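You operate a simulated robot arm through the tools that you are given. There is no shell and no other tool. Be economical: measure what you need, move in short steps, check, and stop when the job is done.

You are at the controls of a simulated robot arm. One attempt, no reset.

JOB
Put the firm fibre pad with the largest size on its label from the glazing bench top on top of the yellow bottle jack.

Only the result counts: the job must be done as asked and must still hold three seconds after the hand-in. Knocking over, shifting, dropping, spilling or breaking anything else fails it.

ROBOT AND FRAMES
A 6-joint arm with a two-finger parallel gripper, fixed in place. Base frame: the origin is at the foot of the arm, x ahead of it, y to its left, z up; the work surface is at about z = 0.8. Units: m, degrees, N and s.
With the tool pointing down near the work surface it reaches from about 0.26 to 0.68 m from the base axis. Its first joint turns from -66.0 to 66.0 degrees. Payload 2.9 kg.
Tool frame: the origin (TCP) lies between the finger pads and is the grasp point; the fingertips stand 0.03 m ahead of it; z points along the fingers, y is the line along which they close. Largest opening 0.11 m; finger width 0.02, thickness 0.01; the body of the gripper, 0.048 by 0.112 m, starts 0.055 m behind the TCP.
Orientation is that of the tool frame in the base frame, as [roll, pitch, yaw] about the fixed x, y, z axes, in that order (R = Rz(yaw) Ry(pitch) Rx(roll)). With the fingers straight down and closing along the base's y, the tool's x points along the base's -x, its y along +y and its z along -z.

CONTROLS
- The arm moves only by the tool servo_tool. Its arguments are lists of equal length, an entry for each row: "slide": the shift along the tool's x, y, z in units of 100 mm (1.0 is 100 mm), a list of three; "delta_rot": the turn, a rotation vector about the tool's x, y, z in units of 90 degrees (1.0 is 90 degrees), a list of three; "gripper": the gripper command, from -1 (shut) to 1 (fully open), values between in proportion. In form: {"slide": [[dx, dy, dz], ...], "delta_rot": [[wx, wy, wz], ...], "gripper": [gripper, ...]}. A call has 1 to 20 rows; each row is the pose to reach, as a shift and turn from the pose commanded when the call began, along the tool's axes at that moment. A call with a number of a shift or a turn outside -1 to 1 is refused whole. Each row takes 0.2 s and may step no farther than 0.05 m and 8.6 degrees from the row before; otherwise, or with a gripper value out of range, the whole call is refused. A pose out of reach is approached as far as the arm can. The call stops where the force on the tool passes 40 N (or 10 N more than at its start, if that is more) or the arm is blocked; 0.2 s more then pass. Each finger travels about 0.108 m/s and halts on what it meets, pressing with about 27 N; the grip force reading is that of the motor and also rises with nothing between the fingers. The clock runs only during rows and for 0.2 s after the last one: add rows that repeat a pose to give the fingers time. The reply holds the time, the measured pose of the TCP, the force on the tool along the base axes, the opening and the grip force, in the units named above and with some noise, and new pictures: "views" is both (left out), scene, wrist or none.
- Cameras (640 x 400 px; columns grow to the right, rows downward): "scene" is fixed at [0.0421, 0.4119, 1.3952]; the picture's right is [-0.97, -0.25, 0.00], its down [-0.12, 0.45, -0.89] and it looks along [0.22, -0.86, -0.46] (base axes); focal length 313 px, centre (320, 200). "wrist" rides on the gripper at [-0.036, 0, -0.057] in the tool frame; the picture's right is [0.00, -1.00, 0.00], its down [0.97, 0.00, -0.24] and it looks along [0.24, 0.00, 0.97] (tool axes); focal length 218 px, centre (320, 200).
- point_at(camera, pixels): there is no depth. For up to 12 entries [column, row, z] of the newest picture of that camera ("zoom" is the newest enlarged one), the place [x, y] in the base frame at which the ray of that pixel passes the height z, good to about 0.002 m. The clock stands still meanwhile.
- enlarge(camera, box): a new picture of the part [left, top, right, bottom] of that camera's present view, enlarged. The clock stands still meanwhile.
- close_job(): hands the job in; it is judged then, once.

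Work in short steps. Measure before you move; look again where a grasp or a placing could have gone wrong, and mend it. You have 60 turns and 150 pictures in all, those below and enlarged ones among them. Open the gripper and draw the arm clear of the work before you hand the job in, unless the task says otherwise; then end with one line.

The tools are called after "Emit:" by a JSON object that holds its "fn" and its "kwargs". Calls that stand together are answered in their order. servo_tool: Moves the arm, as the interface text tells. Its arguments: {"type":"object","properties":{"slide":{"type":"array"},"delta_rot":{"type":"array"},"gripper":{"type":"array"},"views":{"type":"string","enum":["both","scene","wrist","none"]}},"required":["slide","delta_rot","gripper"]} The other tools are called the same way: point_at (camera, pixels) gives the place at which the rays of pixels pass given heights; enlarge (camera, box) takes an enlarged picture of a part of a camera's view; close_job () hands the job in.

At the start:

```text
clock: 0.0
tcp_pos: [0.2778, -0.3517, 1.1879]
ee_rot: [-180.0, -0.1, -180.0]
wrist_force: [0.5, 0.6, 0.3]
finger_gap: 0.1101
grip_force: 0.0
```

scene: 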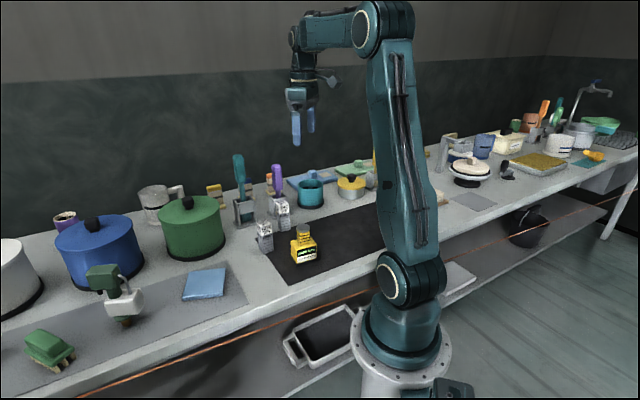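
wrist: 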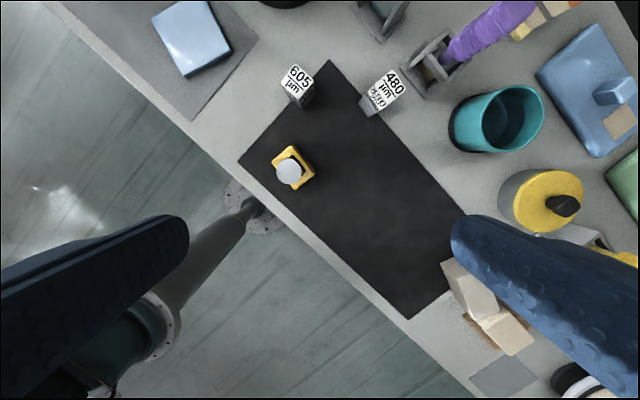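

The wrist view shows labelled blocks at (298,85) and (383,92), and a yellow item at (293,168). I'll enlarge them to read the labels.

Emit:
{"fn": "enlarge", "kwargs": {"camera": "wrist", "box": [230, 40, 430, 200]}}

Emit:
{"fn": "enlarge", "kwargs": {"camera": "scene", "box": [220, 140, 400, 280]}}

Emit:
{"fn": "enlarge", "kwargs": {"camera": "wrist", "box": [420, 180, 640, 400]}}

Emit:
{"fn": "enlarge", "kwargs": {"camera": "scene", "box": [400, 80, 640, 230]}}

```text
2.50 times, centred on (330, 120) of wrist
```

zoom: 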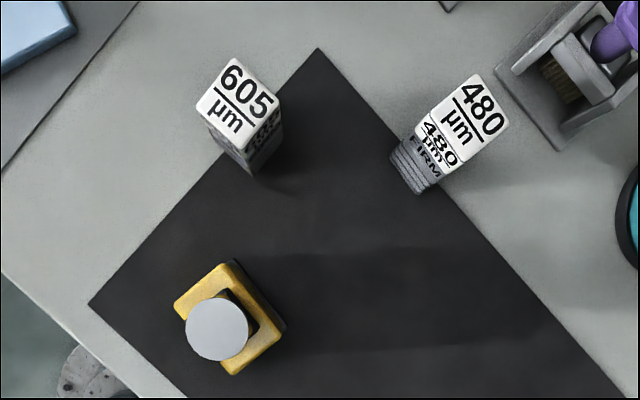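

```text
2.86 times, centred on (310, 210) of scene
```

zoom: 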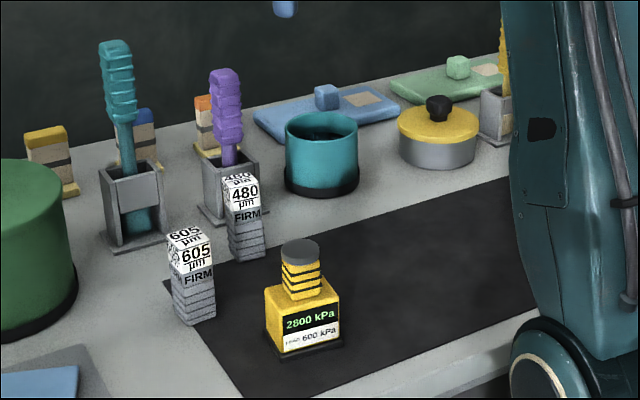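

```text
1.82 times, centred on (530, 290) of wrist
```

zoom: 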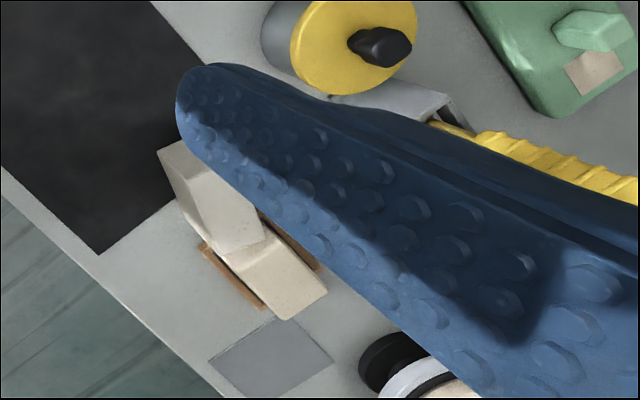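

```text
2.67 times, centred on (520, 155) of scene
```

zoom: 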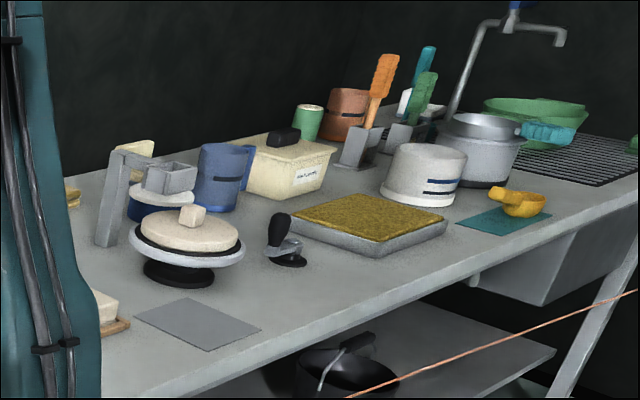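

Both blocks read FIRM, 605 and 480. I'll zoom in closer on the small labels and check the jack's text.

Emit:
{"fn": "enlarge", "kwargs": {"camera": "scene", "box": [250, 180, 330, 270]}}

Emit:
{"fn": "enlarge", "kwargs": {"camera": "scene", "box": [285, 222, 325, 270]}}

Emit:
{"fn": "point_at", "kwargs": {"camera": "wrist", "pixels": [[298, 80, 0.88], [298, 80, 0.87], [383, 92, 0.88], [289, 172, 0.9], [289, 172, 0.88], [293, 168, 0.85], [300, 103, 0.8], [368, 110, 0.8]]}}

```text
4.44 times, centred on (290, 225) of scene
```

zoom: 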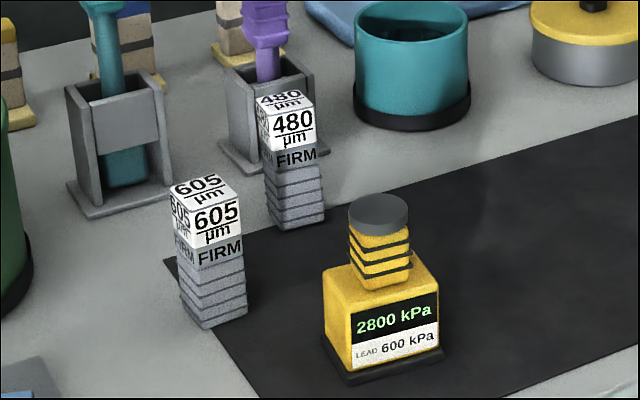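

```text
8.33 times, centred on (305, 246) of scene
```

zoom: 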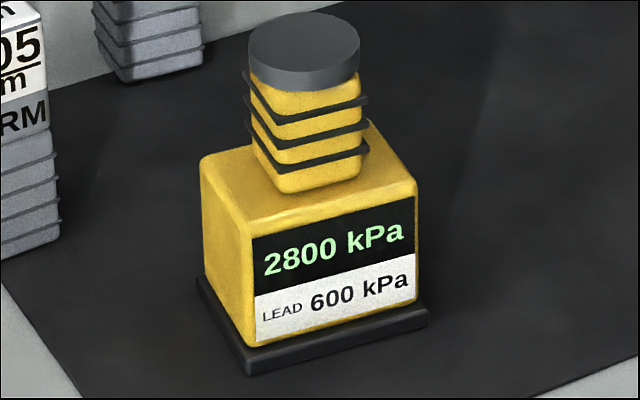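

```text
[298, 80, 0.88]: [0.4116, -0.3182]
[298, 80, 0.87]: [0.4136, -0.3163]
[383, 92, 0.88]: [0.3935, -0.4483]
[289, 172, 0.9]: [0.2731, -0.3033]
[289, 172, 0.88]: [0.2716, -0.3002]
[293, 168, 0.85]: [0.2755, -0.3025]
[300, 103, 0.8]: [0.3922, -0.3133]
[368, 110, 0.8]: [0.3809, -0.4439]
```

I'll triangulate heights with both cameras: the 605 top centre and corners, and the jack cap.

Emit:
{"fn": "point_at", "kwargs": {"camera": "scene", "pixels": [[263.7, 222.1, 0.86], [263.7, 222.1, 0.88], [263.7, 222.1, 0.9], [263.4, 253.8, 0.8], [303.3, 227, 0.86], [303.3, 227, 0.88], [303.3, 227, 0.9], [297, 266, 0.8], [318, 260, 0.8]]}}

Emit:
{"fn": "point_at", "kwargs": {"camera": "wrist", "pixels": [[297.6, 81.2, 0.86], [297.6, 81.2, 0.88], [297.6, 81.2, 0.9], [293.2, 63.2, 0.88], [314, 78.8, 0.88], [302, 100, 0.88], [280.8, 82.8, 0.88], [289, 172, 0.86], [289, 172, 0.9]]}}

```text
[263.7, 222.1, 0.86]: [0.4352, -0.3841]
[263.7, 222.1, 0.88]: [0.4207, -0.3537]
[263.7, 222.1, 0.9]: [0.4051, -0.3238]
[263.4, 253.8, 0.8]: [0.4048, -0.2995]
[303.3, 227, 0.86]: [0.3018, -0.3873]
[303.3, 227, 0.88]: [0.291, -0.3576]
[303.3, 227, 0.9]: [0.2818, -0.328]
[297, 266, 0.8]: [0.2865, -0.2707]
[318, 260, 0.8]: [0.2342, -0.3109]
```

```text
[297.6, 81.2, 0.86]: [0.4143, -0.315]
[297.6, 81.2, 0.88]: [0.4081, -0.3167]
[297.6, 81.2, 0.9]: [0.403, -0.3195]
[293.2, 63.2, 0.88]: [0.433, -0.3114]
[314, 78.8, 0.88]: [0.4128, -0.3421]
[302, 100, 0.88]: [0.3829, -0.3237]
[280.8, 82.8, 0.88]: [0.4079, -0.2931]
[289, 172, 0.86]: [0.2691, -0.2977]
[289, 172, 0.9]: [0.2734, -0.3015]
```

The 605 pad's top is at z≈0.903, centre ≈(0.402,-0.320), about 0.033 wide. The jack cap's top is at z≈0.917, centre ≈(0.274,-0.303). I'll move over the pad, staying high and turning the fingers ~33° toward its faces, then look again, also for any other pads.

Emit:
{"fn": "servo_tool", "kwargs": {"slide": [[-0.25, 0.08, 0], [-0.5, 0.16, 0], [-0.75, 0.24, 0], [-1.0, 0.32, 0], [-1.0, 0.32, 0]], "delta_rot": [[0, 0, 0.09], [0, 0, 0.18], [0, 0, 0.27], [0, 0, 0.36], [0, 0, 0.36]], "gripper": [1, 1, 1, 1, 1]}}

```text
clock: 1.2
tcp_pos: [0.379, -0.3187, 1.1889]
ee_rot: [-179.8, -0.1, 147.5]
wrist_force: [-0.4, -0.4, 0.2]
finger_gap: 0.11
grip_force: 0.1
```

scene: 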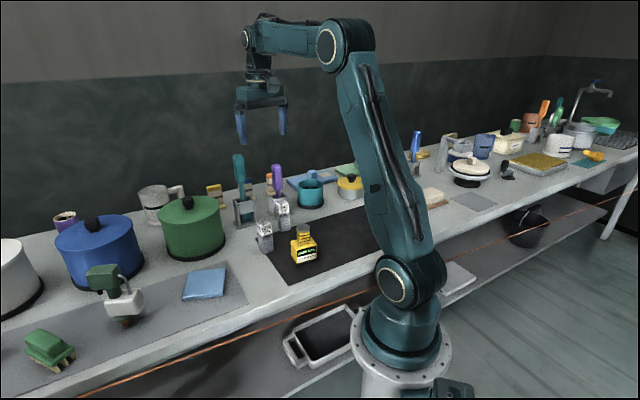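
wrist: 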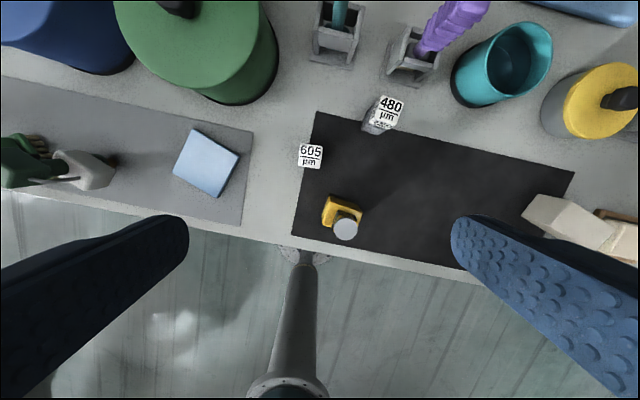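

No other labelled pads are in view, and the 605 pad (310,156) now looks square to the image. I'll descend to z≈1.06 over it.

Emit:
{"fn": "servo_tool", "kwargs": {"slide": [[-0.1, 0.05, 0.4], [-0.2, 0.11, 0.8], [-0.2, 0.11, 1.0], [-0.2, 0.11, 1.0]], "delta_rot": [[0, 0, 0], [0, 0, 0], [0, 0, 0], [0, 0, 0]], "gripper": [0.6, 0.4, 0.4, 0.4]}}

Emit:
{"fn": "enlarge", "kwargs": {"camera": "wrist", "box": [240, 60, 440, 200]}}

```text
clock: 2.2
tcp_pos: [0.3997, -0.3191, 1.0873]
ee_rot: [-179.9, 0.0, 147.7]
wrist_force: [-0.3, -0.4, 0.2]
finger_gap: 0.0771
grip_force: 0.0
```

scene: 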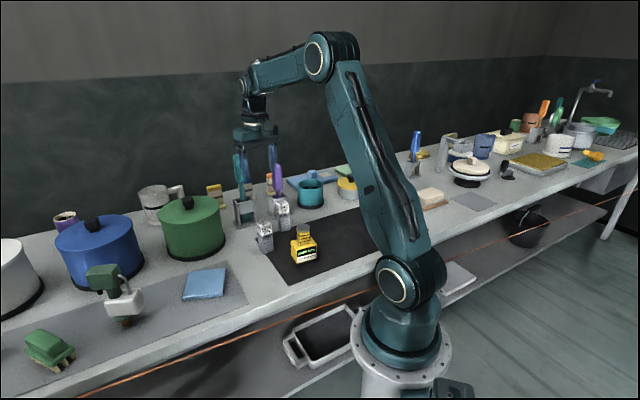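
wrist: 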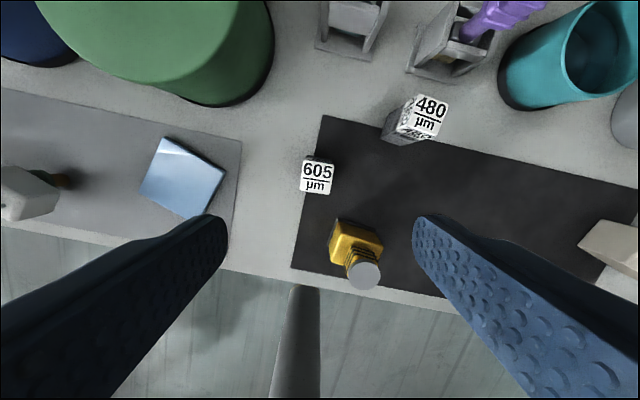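

```text
2.86 times, centred on (340, 130) of wrist
```

zoom: 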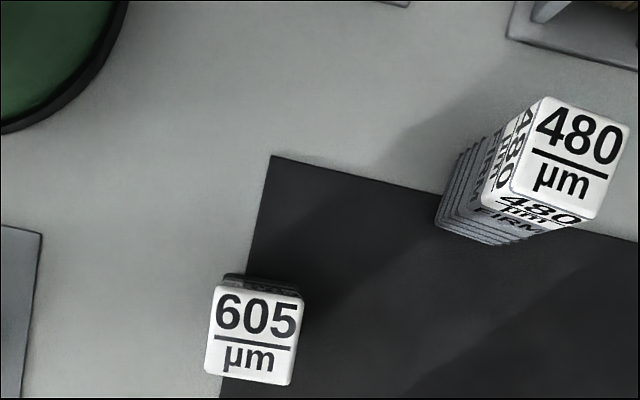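

The pad is turned about 7° clockwise in the image, with its centre at (316.7,177.3). I'll get its exact place and the jack cap's.

Emit:
{"fn": "point_at", "kwargs": {"camera": "wrist", "pixels": [[316.7, 177.3, 0.903], [303.6, 160.5, 0.903], [334, 164, 0.903], [329.9, 194.8, 0.903], [299.4, 190.2, 0.903], [363.5, 275, 0.917], [348, 275, 0.917], [380, 275, 0.917], [363, 290, 0.917]]}}

Emit:
{"fn": "enlarge", "kwargs": {"camera": "wrist", "box": [310, 200, 410, 300]}}

```text
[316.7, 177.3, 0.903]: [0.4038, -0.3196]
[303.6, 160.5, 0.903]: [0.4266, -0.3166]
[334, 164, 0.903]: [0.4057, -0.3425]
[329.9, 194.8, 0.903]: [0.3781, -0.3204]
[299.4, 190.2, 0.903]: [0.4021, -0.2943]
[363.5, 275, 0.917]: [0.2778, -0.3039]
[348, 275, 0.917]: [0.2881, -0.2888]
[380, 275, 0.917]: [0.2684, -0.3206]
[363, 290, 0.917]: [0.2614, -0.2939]
```

```text
4.00 times, centred on (360, 250) of wrist
```

zoom: 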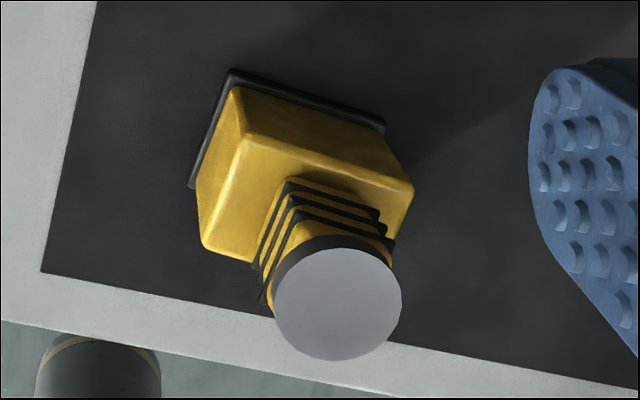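

Pad centre is (0.4035,-0.3195) and cap centre ≈(0.276,-0.304), both about 0.035 across. I'll turn 7° more, centre, and descend 0.1.

Emit:
{"fn": "servo_tool", "kwargs": {"slide": [[-0.034, 0.018, 0.1], [-0.034, 0.018, 0.4], [-0.034, 0.018, 0.8], [-0.034, 0.018, 1.0], [-0.034, 0.018, 1.0]], "delta_rot": [[0, 0, 0.08], [0, 0, 0.08], [0, 0, 0.08], [0, 0, 0.08], [0, 0, 0.08]], "gripper": [0.4, 0.4, 0.4, 0.4, 0.4]}}

```text
clock: 3.4
tcp_pos: [0.4035, -0.3195, 0.9865]
ee_rot: [-179.9, 0.0, 140.4]
wrist_force: [-0.1, -0.6, -0.5]
finger_gap: 0.0768
grip_force: 0.1
```

scene: 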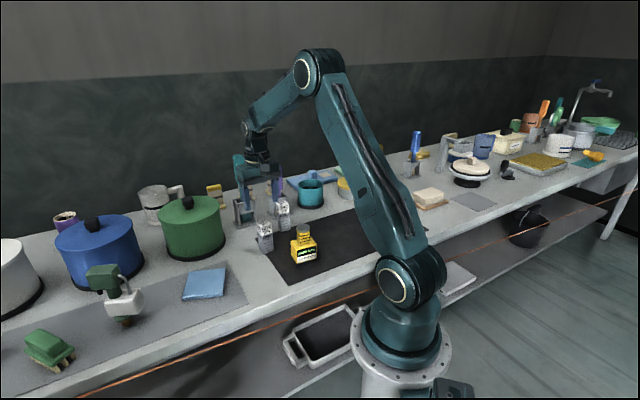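
wrist: 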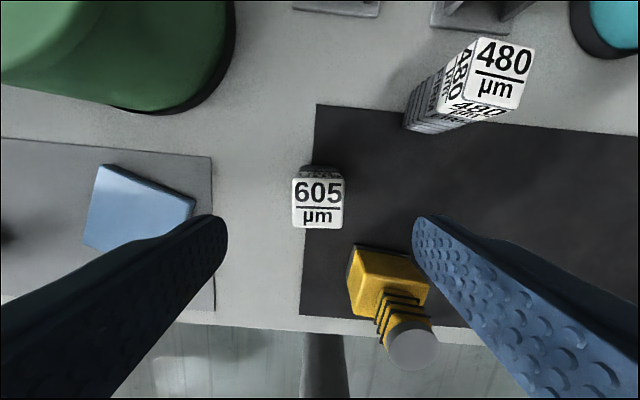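

The pad is square in view and centred at (318,200). The descent is clear, so I'll go down to z≈0.867.

Emit:
{"fn": "servo_tool", "kwargs": {"slide": [[0, -0.0, 0.3], [0, 0, 0.6], [0, 0, 0.9], [0, 0, 1.0]], "delta_rot": [[0, 0, 0], [0, 0, 0], [0, 0, 0], [0, 0, 0]], "gripper": [0.4, 0.4, 0.4, 0.4], "views": "none"}}

Emit:
{"fn": "servo_tool", "kwargs": {"slide": [[0, 0, 0.2], [0, 0, 0.2]], "delta_rot": [[0, 0, 0], [0, 0, 0]], "gripper": [0.4, 0.4]}}

```text
clock: 4.4
tcp_pos: [0.4049, -0.3209, 0.8876]
ee_rot: [-179.9, 0.1, 140.5]
wrist_force: [1.6, -0.3, 0.3]
finger_gap: 0.0769
grip_force: 0.1
```

```text
clock: 5.0
tcp_pos: [0.4033, -0.3215, 0.8677]
ee_rot: [-179.8, 0.0, 140.4]
wrist_force: [-0.6, -0.3, 0.7]
finger_gap: 0.0773
grip_force: 0.0
```

scene: 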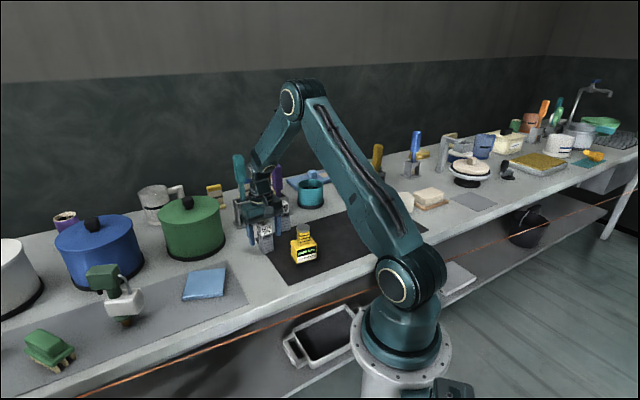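
wrist: 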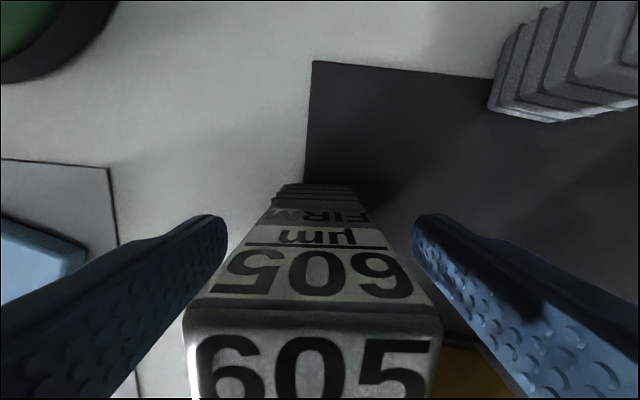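

The pad stands between the fingers, so I'll close on it.

Emit:
{"fn": "servo_tool", "kwargs": {"slide": [[0, 0, 0], [0, 0, 0], [0, 0, 0], [0, 0, 0]], "delta_rot": [[0, 0, 0], [0, 0, 0], [0, 0, 0], [0, 0, 0]], "gripper": [0, -0.4, -1, -1]}}

```text
clock: 6.0
tcp_pos: [0.4033, -0.3206, 0.8678]
ee_rot: [-180.0, 0.0, 140.5]
wrist_force: [0.7, 2.2, 2.0]
finger_gap: 0.0358
grip_force: 26.9
```

scene: 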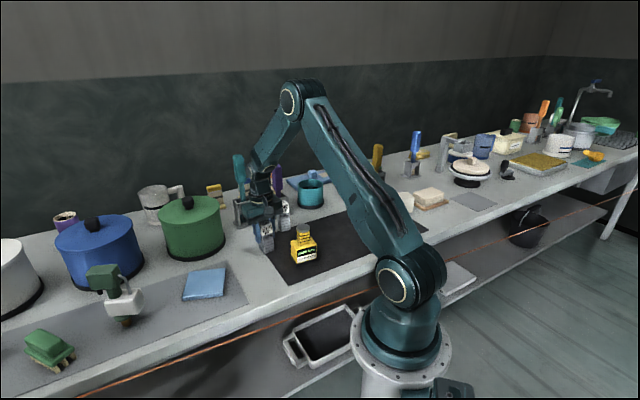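
wrist: 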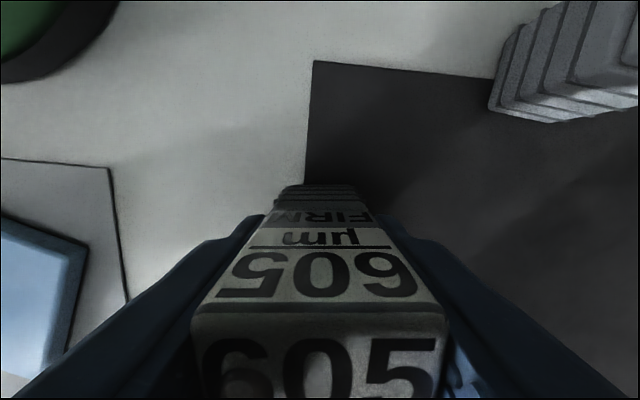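

Gripped at a gap of 0.0358. I'll lift straight up.

Emit:
{"fn": "servo_tool", "kwargs": {"slide": [[0, 0, -0.1], [0, 0, -0.3], [0, 0, -0.6], [0, 0, -0.9], [0, 0, -1]], "delta_rot": [[0, 0, 0], [0, 0, 0], [0, 0, 0], [0, 0, 0], [0, 0, 0]], "gripper": [-1, -1, -1, -1, -1], "views": "none"}}

Emit:
{"fn": "servo_tool", "kwargs": {"slide": [[0, 0, -0.3], [0, 0, -0.7], [0, 0, -0.7]], "delta_rot": [[0, 0, 0], [0, 0, 0], [0, 0, 0]], "gripper": [-1, -1, -1]}}

Emit:
{"fn": "enlarge", "kwargs": {"camera": "scene", "box": [220, 160, 340, 270]}}

```text
clock: 7.2
tcp_pos: [0.4036, -0.3209, 0.9682]
ee_rot: [-180.0, 0.0, 140.5]
wrist_force: [-0.2, -0.4, -1.8]
finger_gap: 0.0359
grip_force: 27.3
```

```text
clock: 8.0
tcp_pos: [0.4047, -0.3213, 1.037]
ee_rot: [-180.0, 0.0, 140.4]
wrist_force: [-0.7, -0.3, -1.3]
finger_gap: 0.0359
grip_force: 27.0
```

scene: 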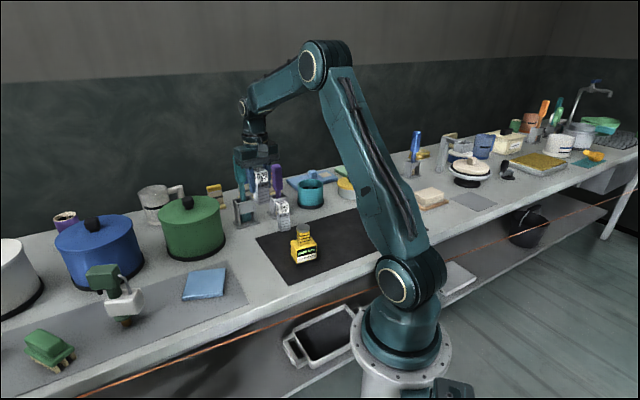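
wrist: 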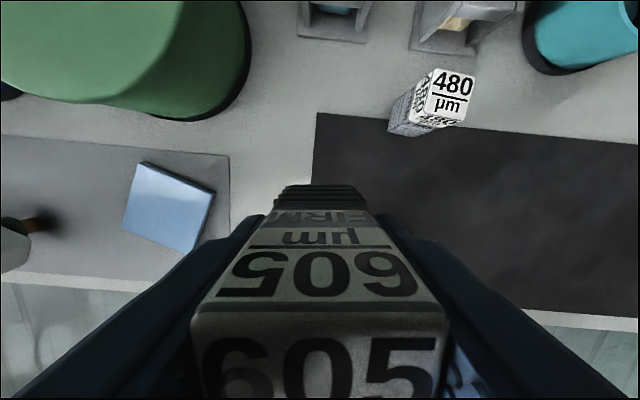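

```text
3.64 times, centred on (280, 215) of scene
```

zoom: 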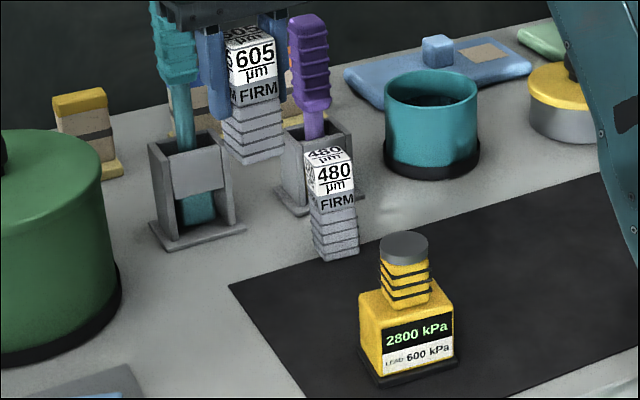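

The pad hangs straight. I'll fix the cap's centre from the scene zoom (405,246) before moving.

Emit:
{"fn": "point_at", "kwargs": {"camera": "zoom", "pixels": [[405, 246, 0.917], [405, 246, 0.914], [405, 246, 0.92], [380, 246, 0.917], [430, 246, 0.917]]}}

```text
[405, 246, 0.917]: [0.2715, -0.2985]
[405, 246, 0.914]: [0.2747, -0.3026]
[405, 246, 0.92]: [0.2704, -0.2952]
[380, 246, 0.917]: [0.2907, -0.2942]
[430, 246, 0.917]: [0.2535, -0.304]
```

Averaging the estimates, the cap centre is ≈(0.2745,-0.303) with its top at ~0.915. I'll carry the pad over to it at a height where its bottom is ~0.97.

Emit:
{"fn": "servo_tool", "kwargs": {"slide": [[0.15, -0.1, 0], [0.4, -0.27, 0], [0.7, -0.45, 0], [0.9, -0.58, 0], [1.0, -0.64, 0], [1.0, -0.64, 0]], "delta_rot": [[0, 0, 0], [0, 0, 0], [0, 0, 0], [0, 0, 0], [0, 0, 0], [0, 0, 0]], "gripper": [-1, -1, -1, -1, -1, -1]}}

Emit:
{"fn": "enlarge", "kwargs": {"camera": "scene", "box": [250, 150, 350, 270]}}

```text
clock: 9.4
tcp_pos: [0.2858, -0.3072, 1.0364]
ee_rot: [-179.9, -0.1, 140.4]
wrist_force: [-0.8, 0.3, -2.0]
finger_gap: 0.0359
grip_force: 26.6
```

scene: 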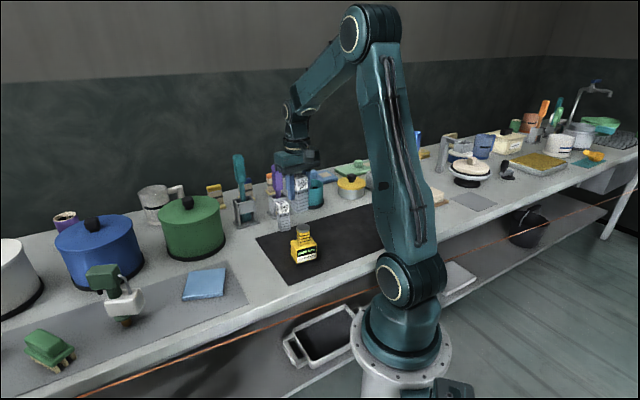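
wrist: 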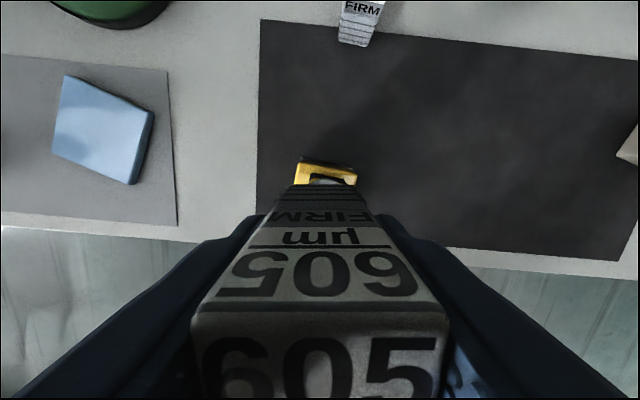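

```text
3.33 times, centred on (300, 210) of scene
```

zoom: 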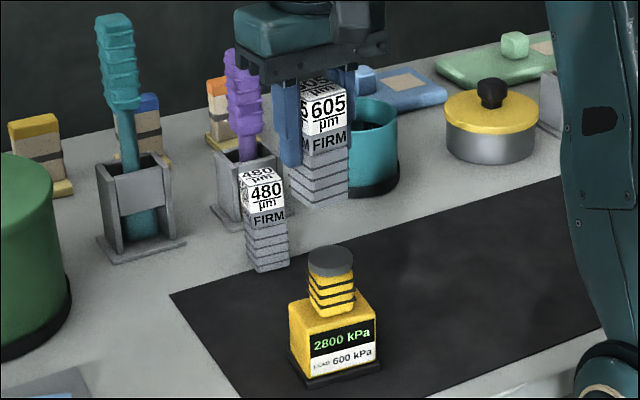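

Remaining offset is about (-0.011,+0.004). I'll shift over and lower to ~1.2 cm above the cap, then check.

Emit:
{"fn": "servo_tool", "kwargs": {"slide": [[0.114, -0.04, 0], [0.114, -0.04, 0.2], [0.114, -0.04, 0.38], [0.114, -0.04, 0.38]], "delta_rot": [[0, 0, 0], [0, 0, 0], [0, 0, 0], [0, 0, 0]], "gripper": [-1, -1, -1, -1]}}

Emit:
{"fn": "enlarge", "kwargs": {"camera": "scene", "box": [270, 180, 340, 270]}}

Emit:
{"fn": "enlarge", "kwargs": {"camera": "wrist", "box": [270, 130, 380, 230]}}

```text
clock: 10.4
tcp_pos: [0.2743, -0.3021, 1.0023]
ee_rot: [-179.9, 0.0, 140.4]
wrist_force: [-0.6, -0.1, -1.9]
finger_gap: 0.0359
grip_force: 26.9
```

scene: 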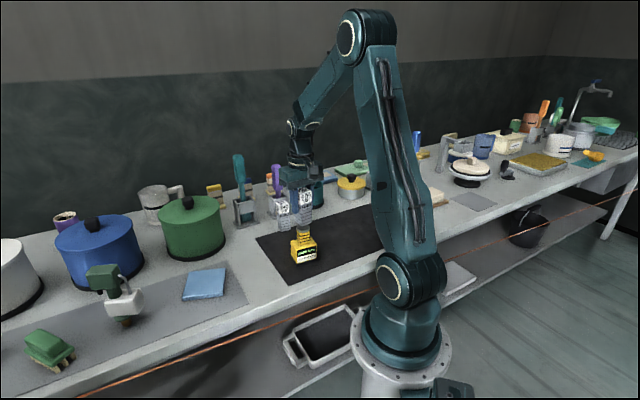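
wrist: 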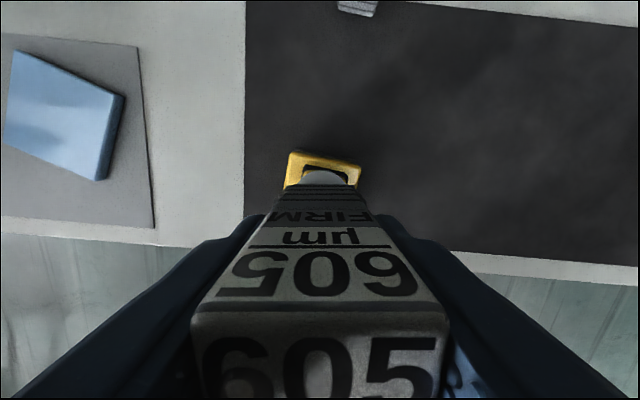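

```text
4.44 times, centred on (305, 225) of scene
```

zoom: 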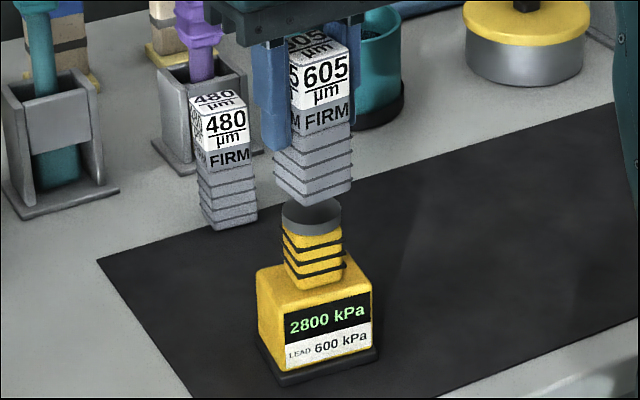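

```text
4.00 times, centred on (325, 180) of wrist
```

zoom: 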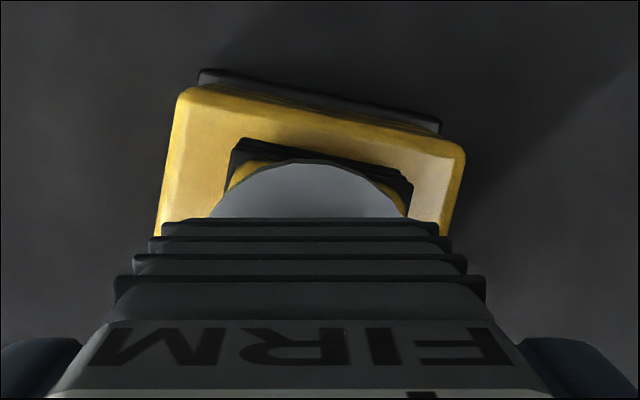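

The pad bottom is just above the cap. I'll compare the cap's far edge (321.2,170.8) and the pad's bottom edge (320,184.5) in base coordinates.

Emit:
{"fn": "point_at", "kwargs": {"camera": "zoom", "pixels": [[306, 163, 0.916], [162, 222, 0.937], [438, 222, 0.937], [300, 222, 0.937]]}}

Emit:
{"fn": "enlarge", "kwargs": {"camera": "scene", "box": [285, 210, 325, 250]}}

```text
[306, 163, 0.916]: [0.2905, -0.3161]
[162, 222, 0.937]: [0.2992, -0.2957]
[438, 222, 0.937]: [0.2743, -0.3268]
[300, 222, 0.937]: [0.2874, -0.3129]
```

```text
10.00 times, centred on (305, 230) of scene
```

zoom: 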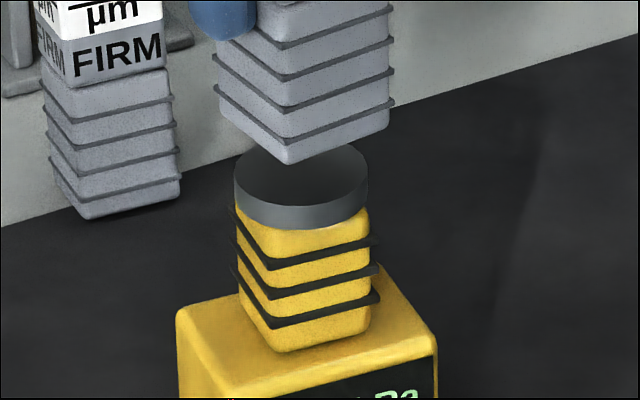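

The pad looks about 3–4 mm too far along tool +x (toward the robot side), and the cap centre is about (0.276,-0.304). I'll correct by -3.5 mm in x and -1 mm in y, lower 1 cm and recheck.

Emit:
{"fn": "servo_tool", "kwargs": {"slide": [[-0.035, -0.01, 0], [-0.035, -0.01, 0.1], [-0.035, -0.01, 0.1]], "delta_rot": [[0, 0, 0], [0, 0, 0], [0, 0, 0]], "gripper": [-1, -1, -1]}}

Emit:
{"fn": "enlarge", "kwargs": {"camera": "scene", "box": [285, 210, 325, 250]}}

Emit:
{"fn": "enlarge", "kwargs": {"camera": "wrist", "box": [270, 130, 380, 230]}}

```text
clock: 11.2
tcp_pos: [0.278, -0.3051, 0.9905]
ee_rot: [-179.9, 0.0, 140.5]
wrist_force: [0.1, 0.2, -2.0]
finger_gap: 0.0357
grip_force: 27.0
```

scene: 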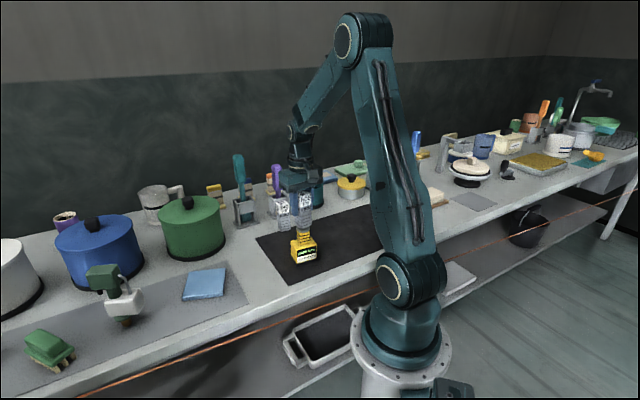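
wrist: 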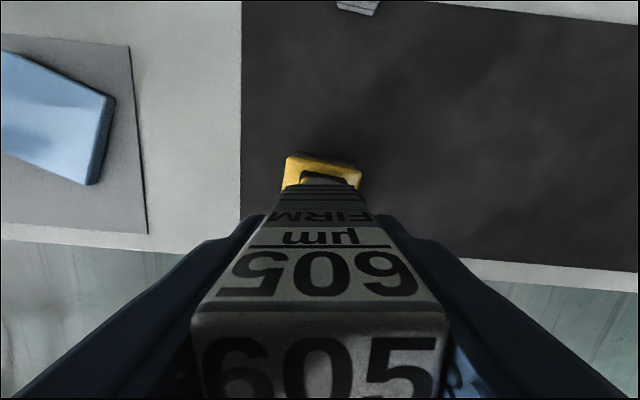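

```text
10.00 times, centred on (305, 230) of scene
```

zoom: 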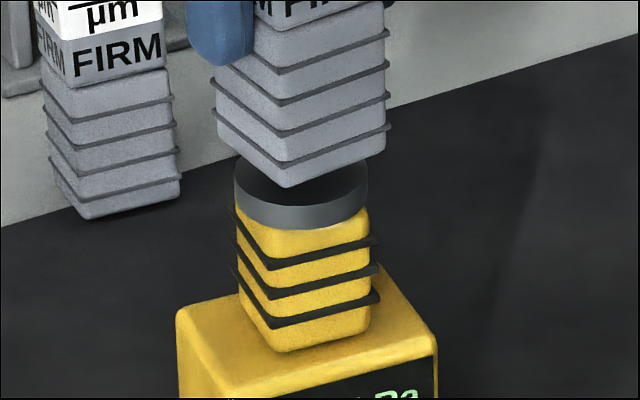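

```text
4.00 times, centred on (325, 180) of wrist
```

zoom: 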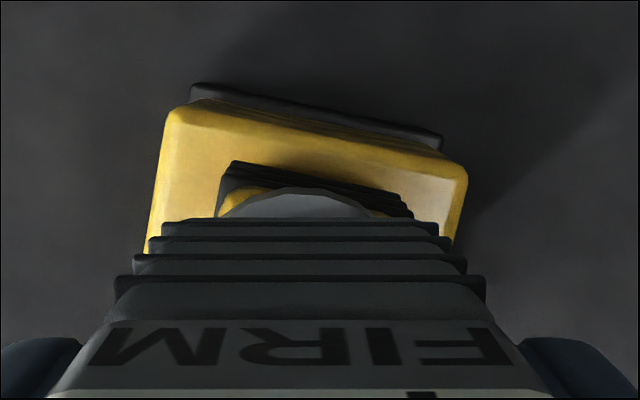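

Lateral alignment looks good in both views. I'll recompute the fore-aft offset.

Emit:
{"fn": "point_at", "kwargs": {"camera": "zoom", "pixels": [[304, 192, 0.913], [304, 192, 0.916], [300, 220, 0.93], [162, 220, 0.93], [438, 220, 0.93]]}}

```text
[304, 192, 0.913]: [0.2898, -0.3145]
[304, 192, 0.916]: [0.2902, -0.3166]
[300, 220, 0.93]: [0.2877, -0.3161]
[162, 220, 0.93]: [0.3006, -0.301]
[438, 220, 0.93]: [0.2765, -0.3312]
```

The estimates agree to ~2 mm, which is well inside the cap's support. I'll lower slowly and watch the force.

Emit:
{"fn": "servo_tool", "kwargs": {"slide": [[0, 0, 0.02], [0, 0, 0.04], [0, 0, 0.05]], "delta_rot": [[0, 0, 0], [0, 0, 0], [0, 0, 0]], "gripper": [-1, -1, -1], "views": "none"}}

Emit:
{"fn": "enlarge", "kwargs": {"camera": "scene", "box": [285, 210, 325, 250]}}

```text
clock: 12.0
tcp_pos: [0.277, -0.306, 0.9856]
ee_rot: [-179.9, 0.0, 140.5]
wrist_force: [1.0, 0.2, -1.5]
finger_gap: 0.0359
grip_force: 26.5
```

```text
10.00 times, centred on (305, 230) of scene
```

zoom: 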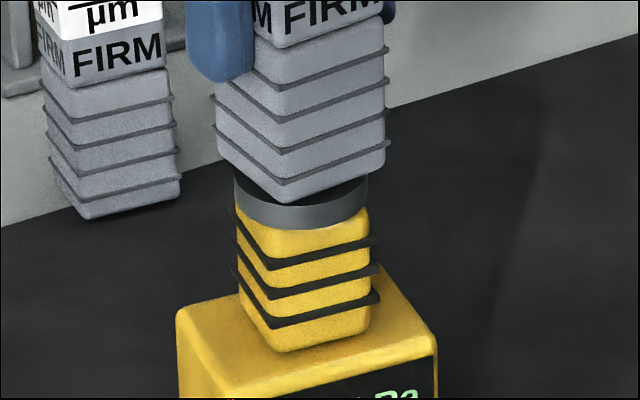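

No contact yet: the near corner is at (290,203) and the cap's front edge is at about 206. I'll continue in 1 mm steps.

Emit:
{"fn": "servo_tool", "kwargs": {"slide": [[0, 0, 0.01], [0, 0, 0.02], [0, 0, 0.02]], "delta_rot": [[0, 0, 0], [0, 0, 0], [0, 0, 0]], "gripper": [-1, -1, -1], "views": "none"}}

Emit:
{"fn": "servo_tool", "kwargs": {"slide": [[0, 0, 0.01], [0, 0, 0.01]], "delta_rot": [[0, 0, 0], [0, 0, 0]], "gripper": [-1, -1], "views": "none"}}

Emit:
{"fn": "enlarge", "kwargs": {"camera": "scene", "box": [285, 210, 325, 250]}}

```text
clock: 12.8
tcp_pos: [0.2774, -0.3051, 0.984]
ee_rot: [-179.8, 0.1, 140.4]
wrist_force: [0.3, -0.9, -2.5]
finger_gap: 0.0359
grip_force: 27.1
```

```text
clock: 13.4
tcp_pos: [0.2763, -0.3058, 0.9826]
ee_rot: [-179.9, 0.0, 140.4]
wrist_force: [-0.4, 0.3, -1.8]
finger_gap: 0.0359
grip_force: 27.4
```

```text
10.00 times, centred on (305, 230) of scene
```

zoom: 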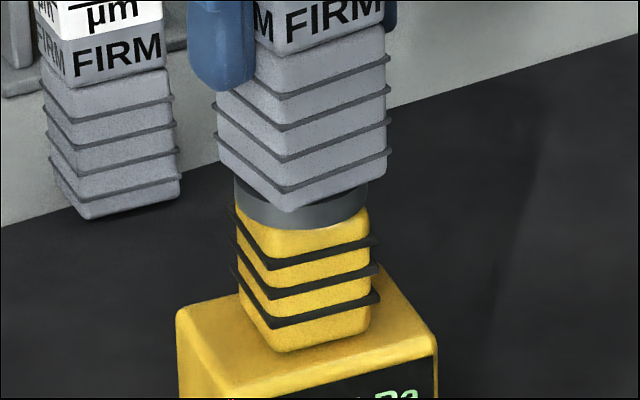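

Still no load; the near corner is at (290,212). I'll keep stepping down 1 mm at a time.

Emit:
{"fn": "servo_tool", "kwargs": {"slide": [[0, 0, 0.01], [0, 0, 0.01]], "delta_rot": [[0, 0, 0], [0, 0, 0]], "gripper": [-1, -1], "views": "none"}}

Emit:
{"fn": "enlarge", "kwargs": {"camera": "scene", "box": [285, 210, 325, 250]}}

```text
clock: 14.0
tcp_pos: [0.2759, -0.3056, 0.9814]
ee_rot: [-179.9, 0.1, 140.3]
wrist_force: [-3.3, 2.0, 11.8]
finger_gap: 0.0357
grip_force: 26.5
```

```text
10.00 times, centred on (305, 230) of scene
```

zoom: 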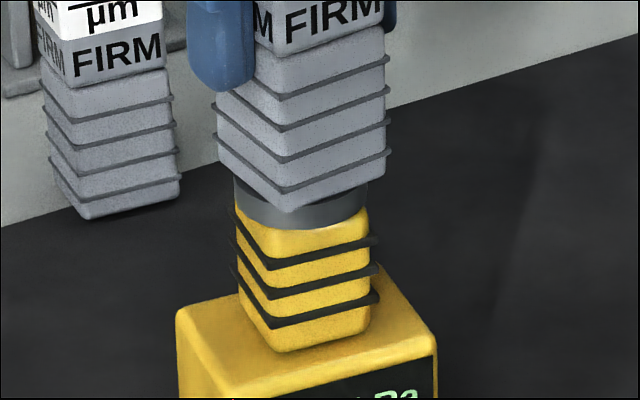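

Contact: 12 N upward on the tool. I'll ease off 0.5 mm and open gradually.

Emit:
{"fn": "servo_tool", "kwargs": {"slide": [[0, 0, -0.006], [0, 0, -0.006], [0, 0, -0.006], [0, 0, -0.006], [0, 0, -0.006], [0, 0, -0.006], [0, 0, -0.006]], "delta_rot": [[0, 0, 0], [0, 0, 0], [0, 0, 0], [0, 0, 0], [0, 0, 0], [0, 0, 0], [0, 0, 0]], "gripper": [-1, -0.36, -0.33, -0.28, -0.2, -0.1, 0.1]}}

Emit:
{"fn": "enlarge", "kwargs": {"camera": "scene", "box": [270, 180, 340, 270]}}

```text
clock: 15.6
tcp_pos: [0.2766, -0.3058, 0.9823]
ee_rot: [-179.8, -0.1, 140.4]
wrist_force: [0.3, 0.0, -0.1]
finger_gap: 0.0604
grip_force: 0.2
```

scene: 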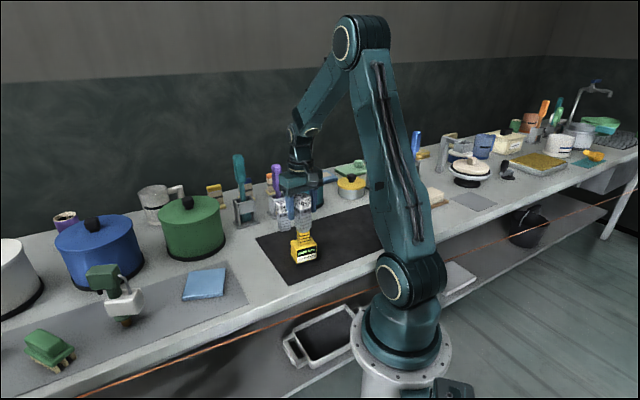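
wrist: 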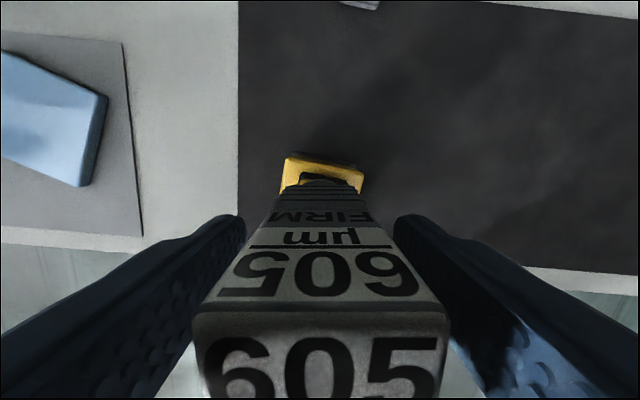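

```text
4.44 times, centred on (305, 225) of scene
```

zoom: 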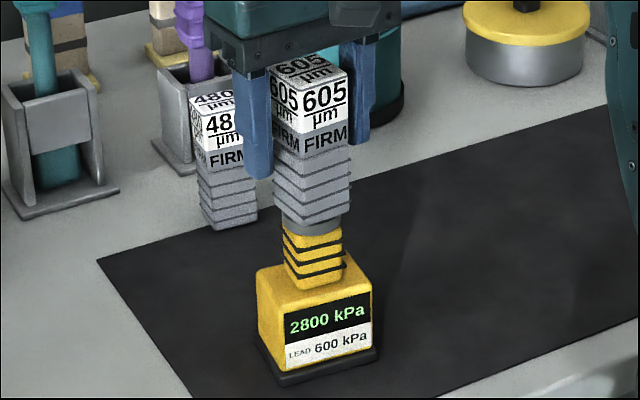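

The pad stands upright on the cap with both fingers free of it. I'll rise straight up.

Emit:
{"fn": "servo_tool", "kwargs": {"slide": [[0, 0, 0], [0, 0, -0.15], [0, 0, -0.4], [0, 0, -0.7], [0, 0, -1.0], [0, 0, -1.0]], "delta_rot": [[0, 0, 0], [0, 0, 0], [0, 0, 0], [0, 0, 0], [0, 0, 0], [0, 0, 0]], "gripper": [0.4, 0.4, 0.4, 0.4, 0.4, 0.4], "views": "none"}}

Emit:
{"fn": "servo_tool", "kwargs": {"slide": [[0, 0, -0.4], [0, 0, -0.8], [0, 0, -0.8], [0, 0, -0.8], [0, 0, -0.8], [0, 0, -0.8], [0, 0, -0.8], [0, 0, -0.8]], "delta_rot": [[0, 0, 0], [0, 0, 0], [0, 0, 0], [0, 0, 0], [0, 0, 0], [0, 0, 0], [0, 0, 0], [0, 0, 0]], "gripper": [0.4, 0.4, 0.4, 0.4, 0.4, 0.4, 0.4, 0.4]}}

Emit:
{"fn": "enlarge", "kwargs": {"camera": "scene", "box": [250, 160, 350, 270]}}

```text
clock: 17.0
tcp_pos: [0.2773, -0.3054, 1.0827]
ee_rot: [-179.9, 0.0, 140.4]
wrist_force: [-0.3, 0.2, -0.5]
finger_gap: 0.077
grip_force: 0.2
```

```text
clock: 18.8
tcp_pos: [0.2783, -0.3056, 1.1613]
ee_rot: [-179.9, 0.1, 140.4]
wrist_force: [0.3, 0.0, 0.0]
finger_gap: 0.077
grip_force: 0.1
```

scene: 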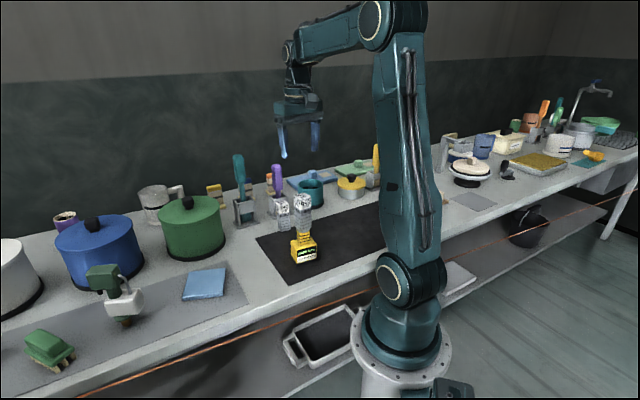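
wrist: 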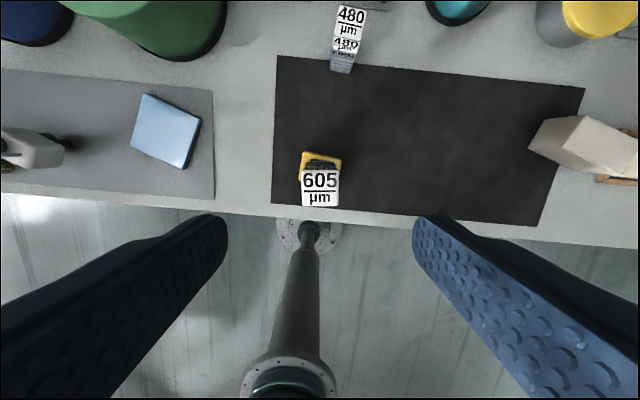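

```text
3.64 times, centred on (300, 215) of scene
```

zoom: 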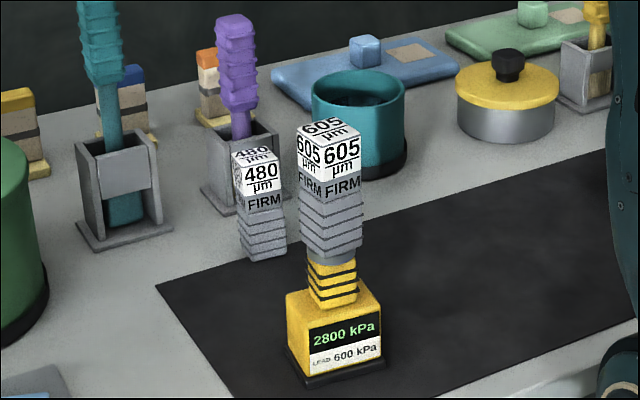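

The pad stands steady on the jack, nothing else has moved, and the arm is clear. Handing in.

Emit:
{"fn": "close_job", "kwargs": {}}

```text
The job is handed in.
```

The 605 µm firm fibre pad, the larger of the two I found (the other is 480 µm), is standing upright on the yellow bottle jack, and the job is handed in.
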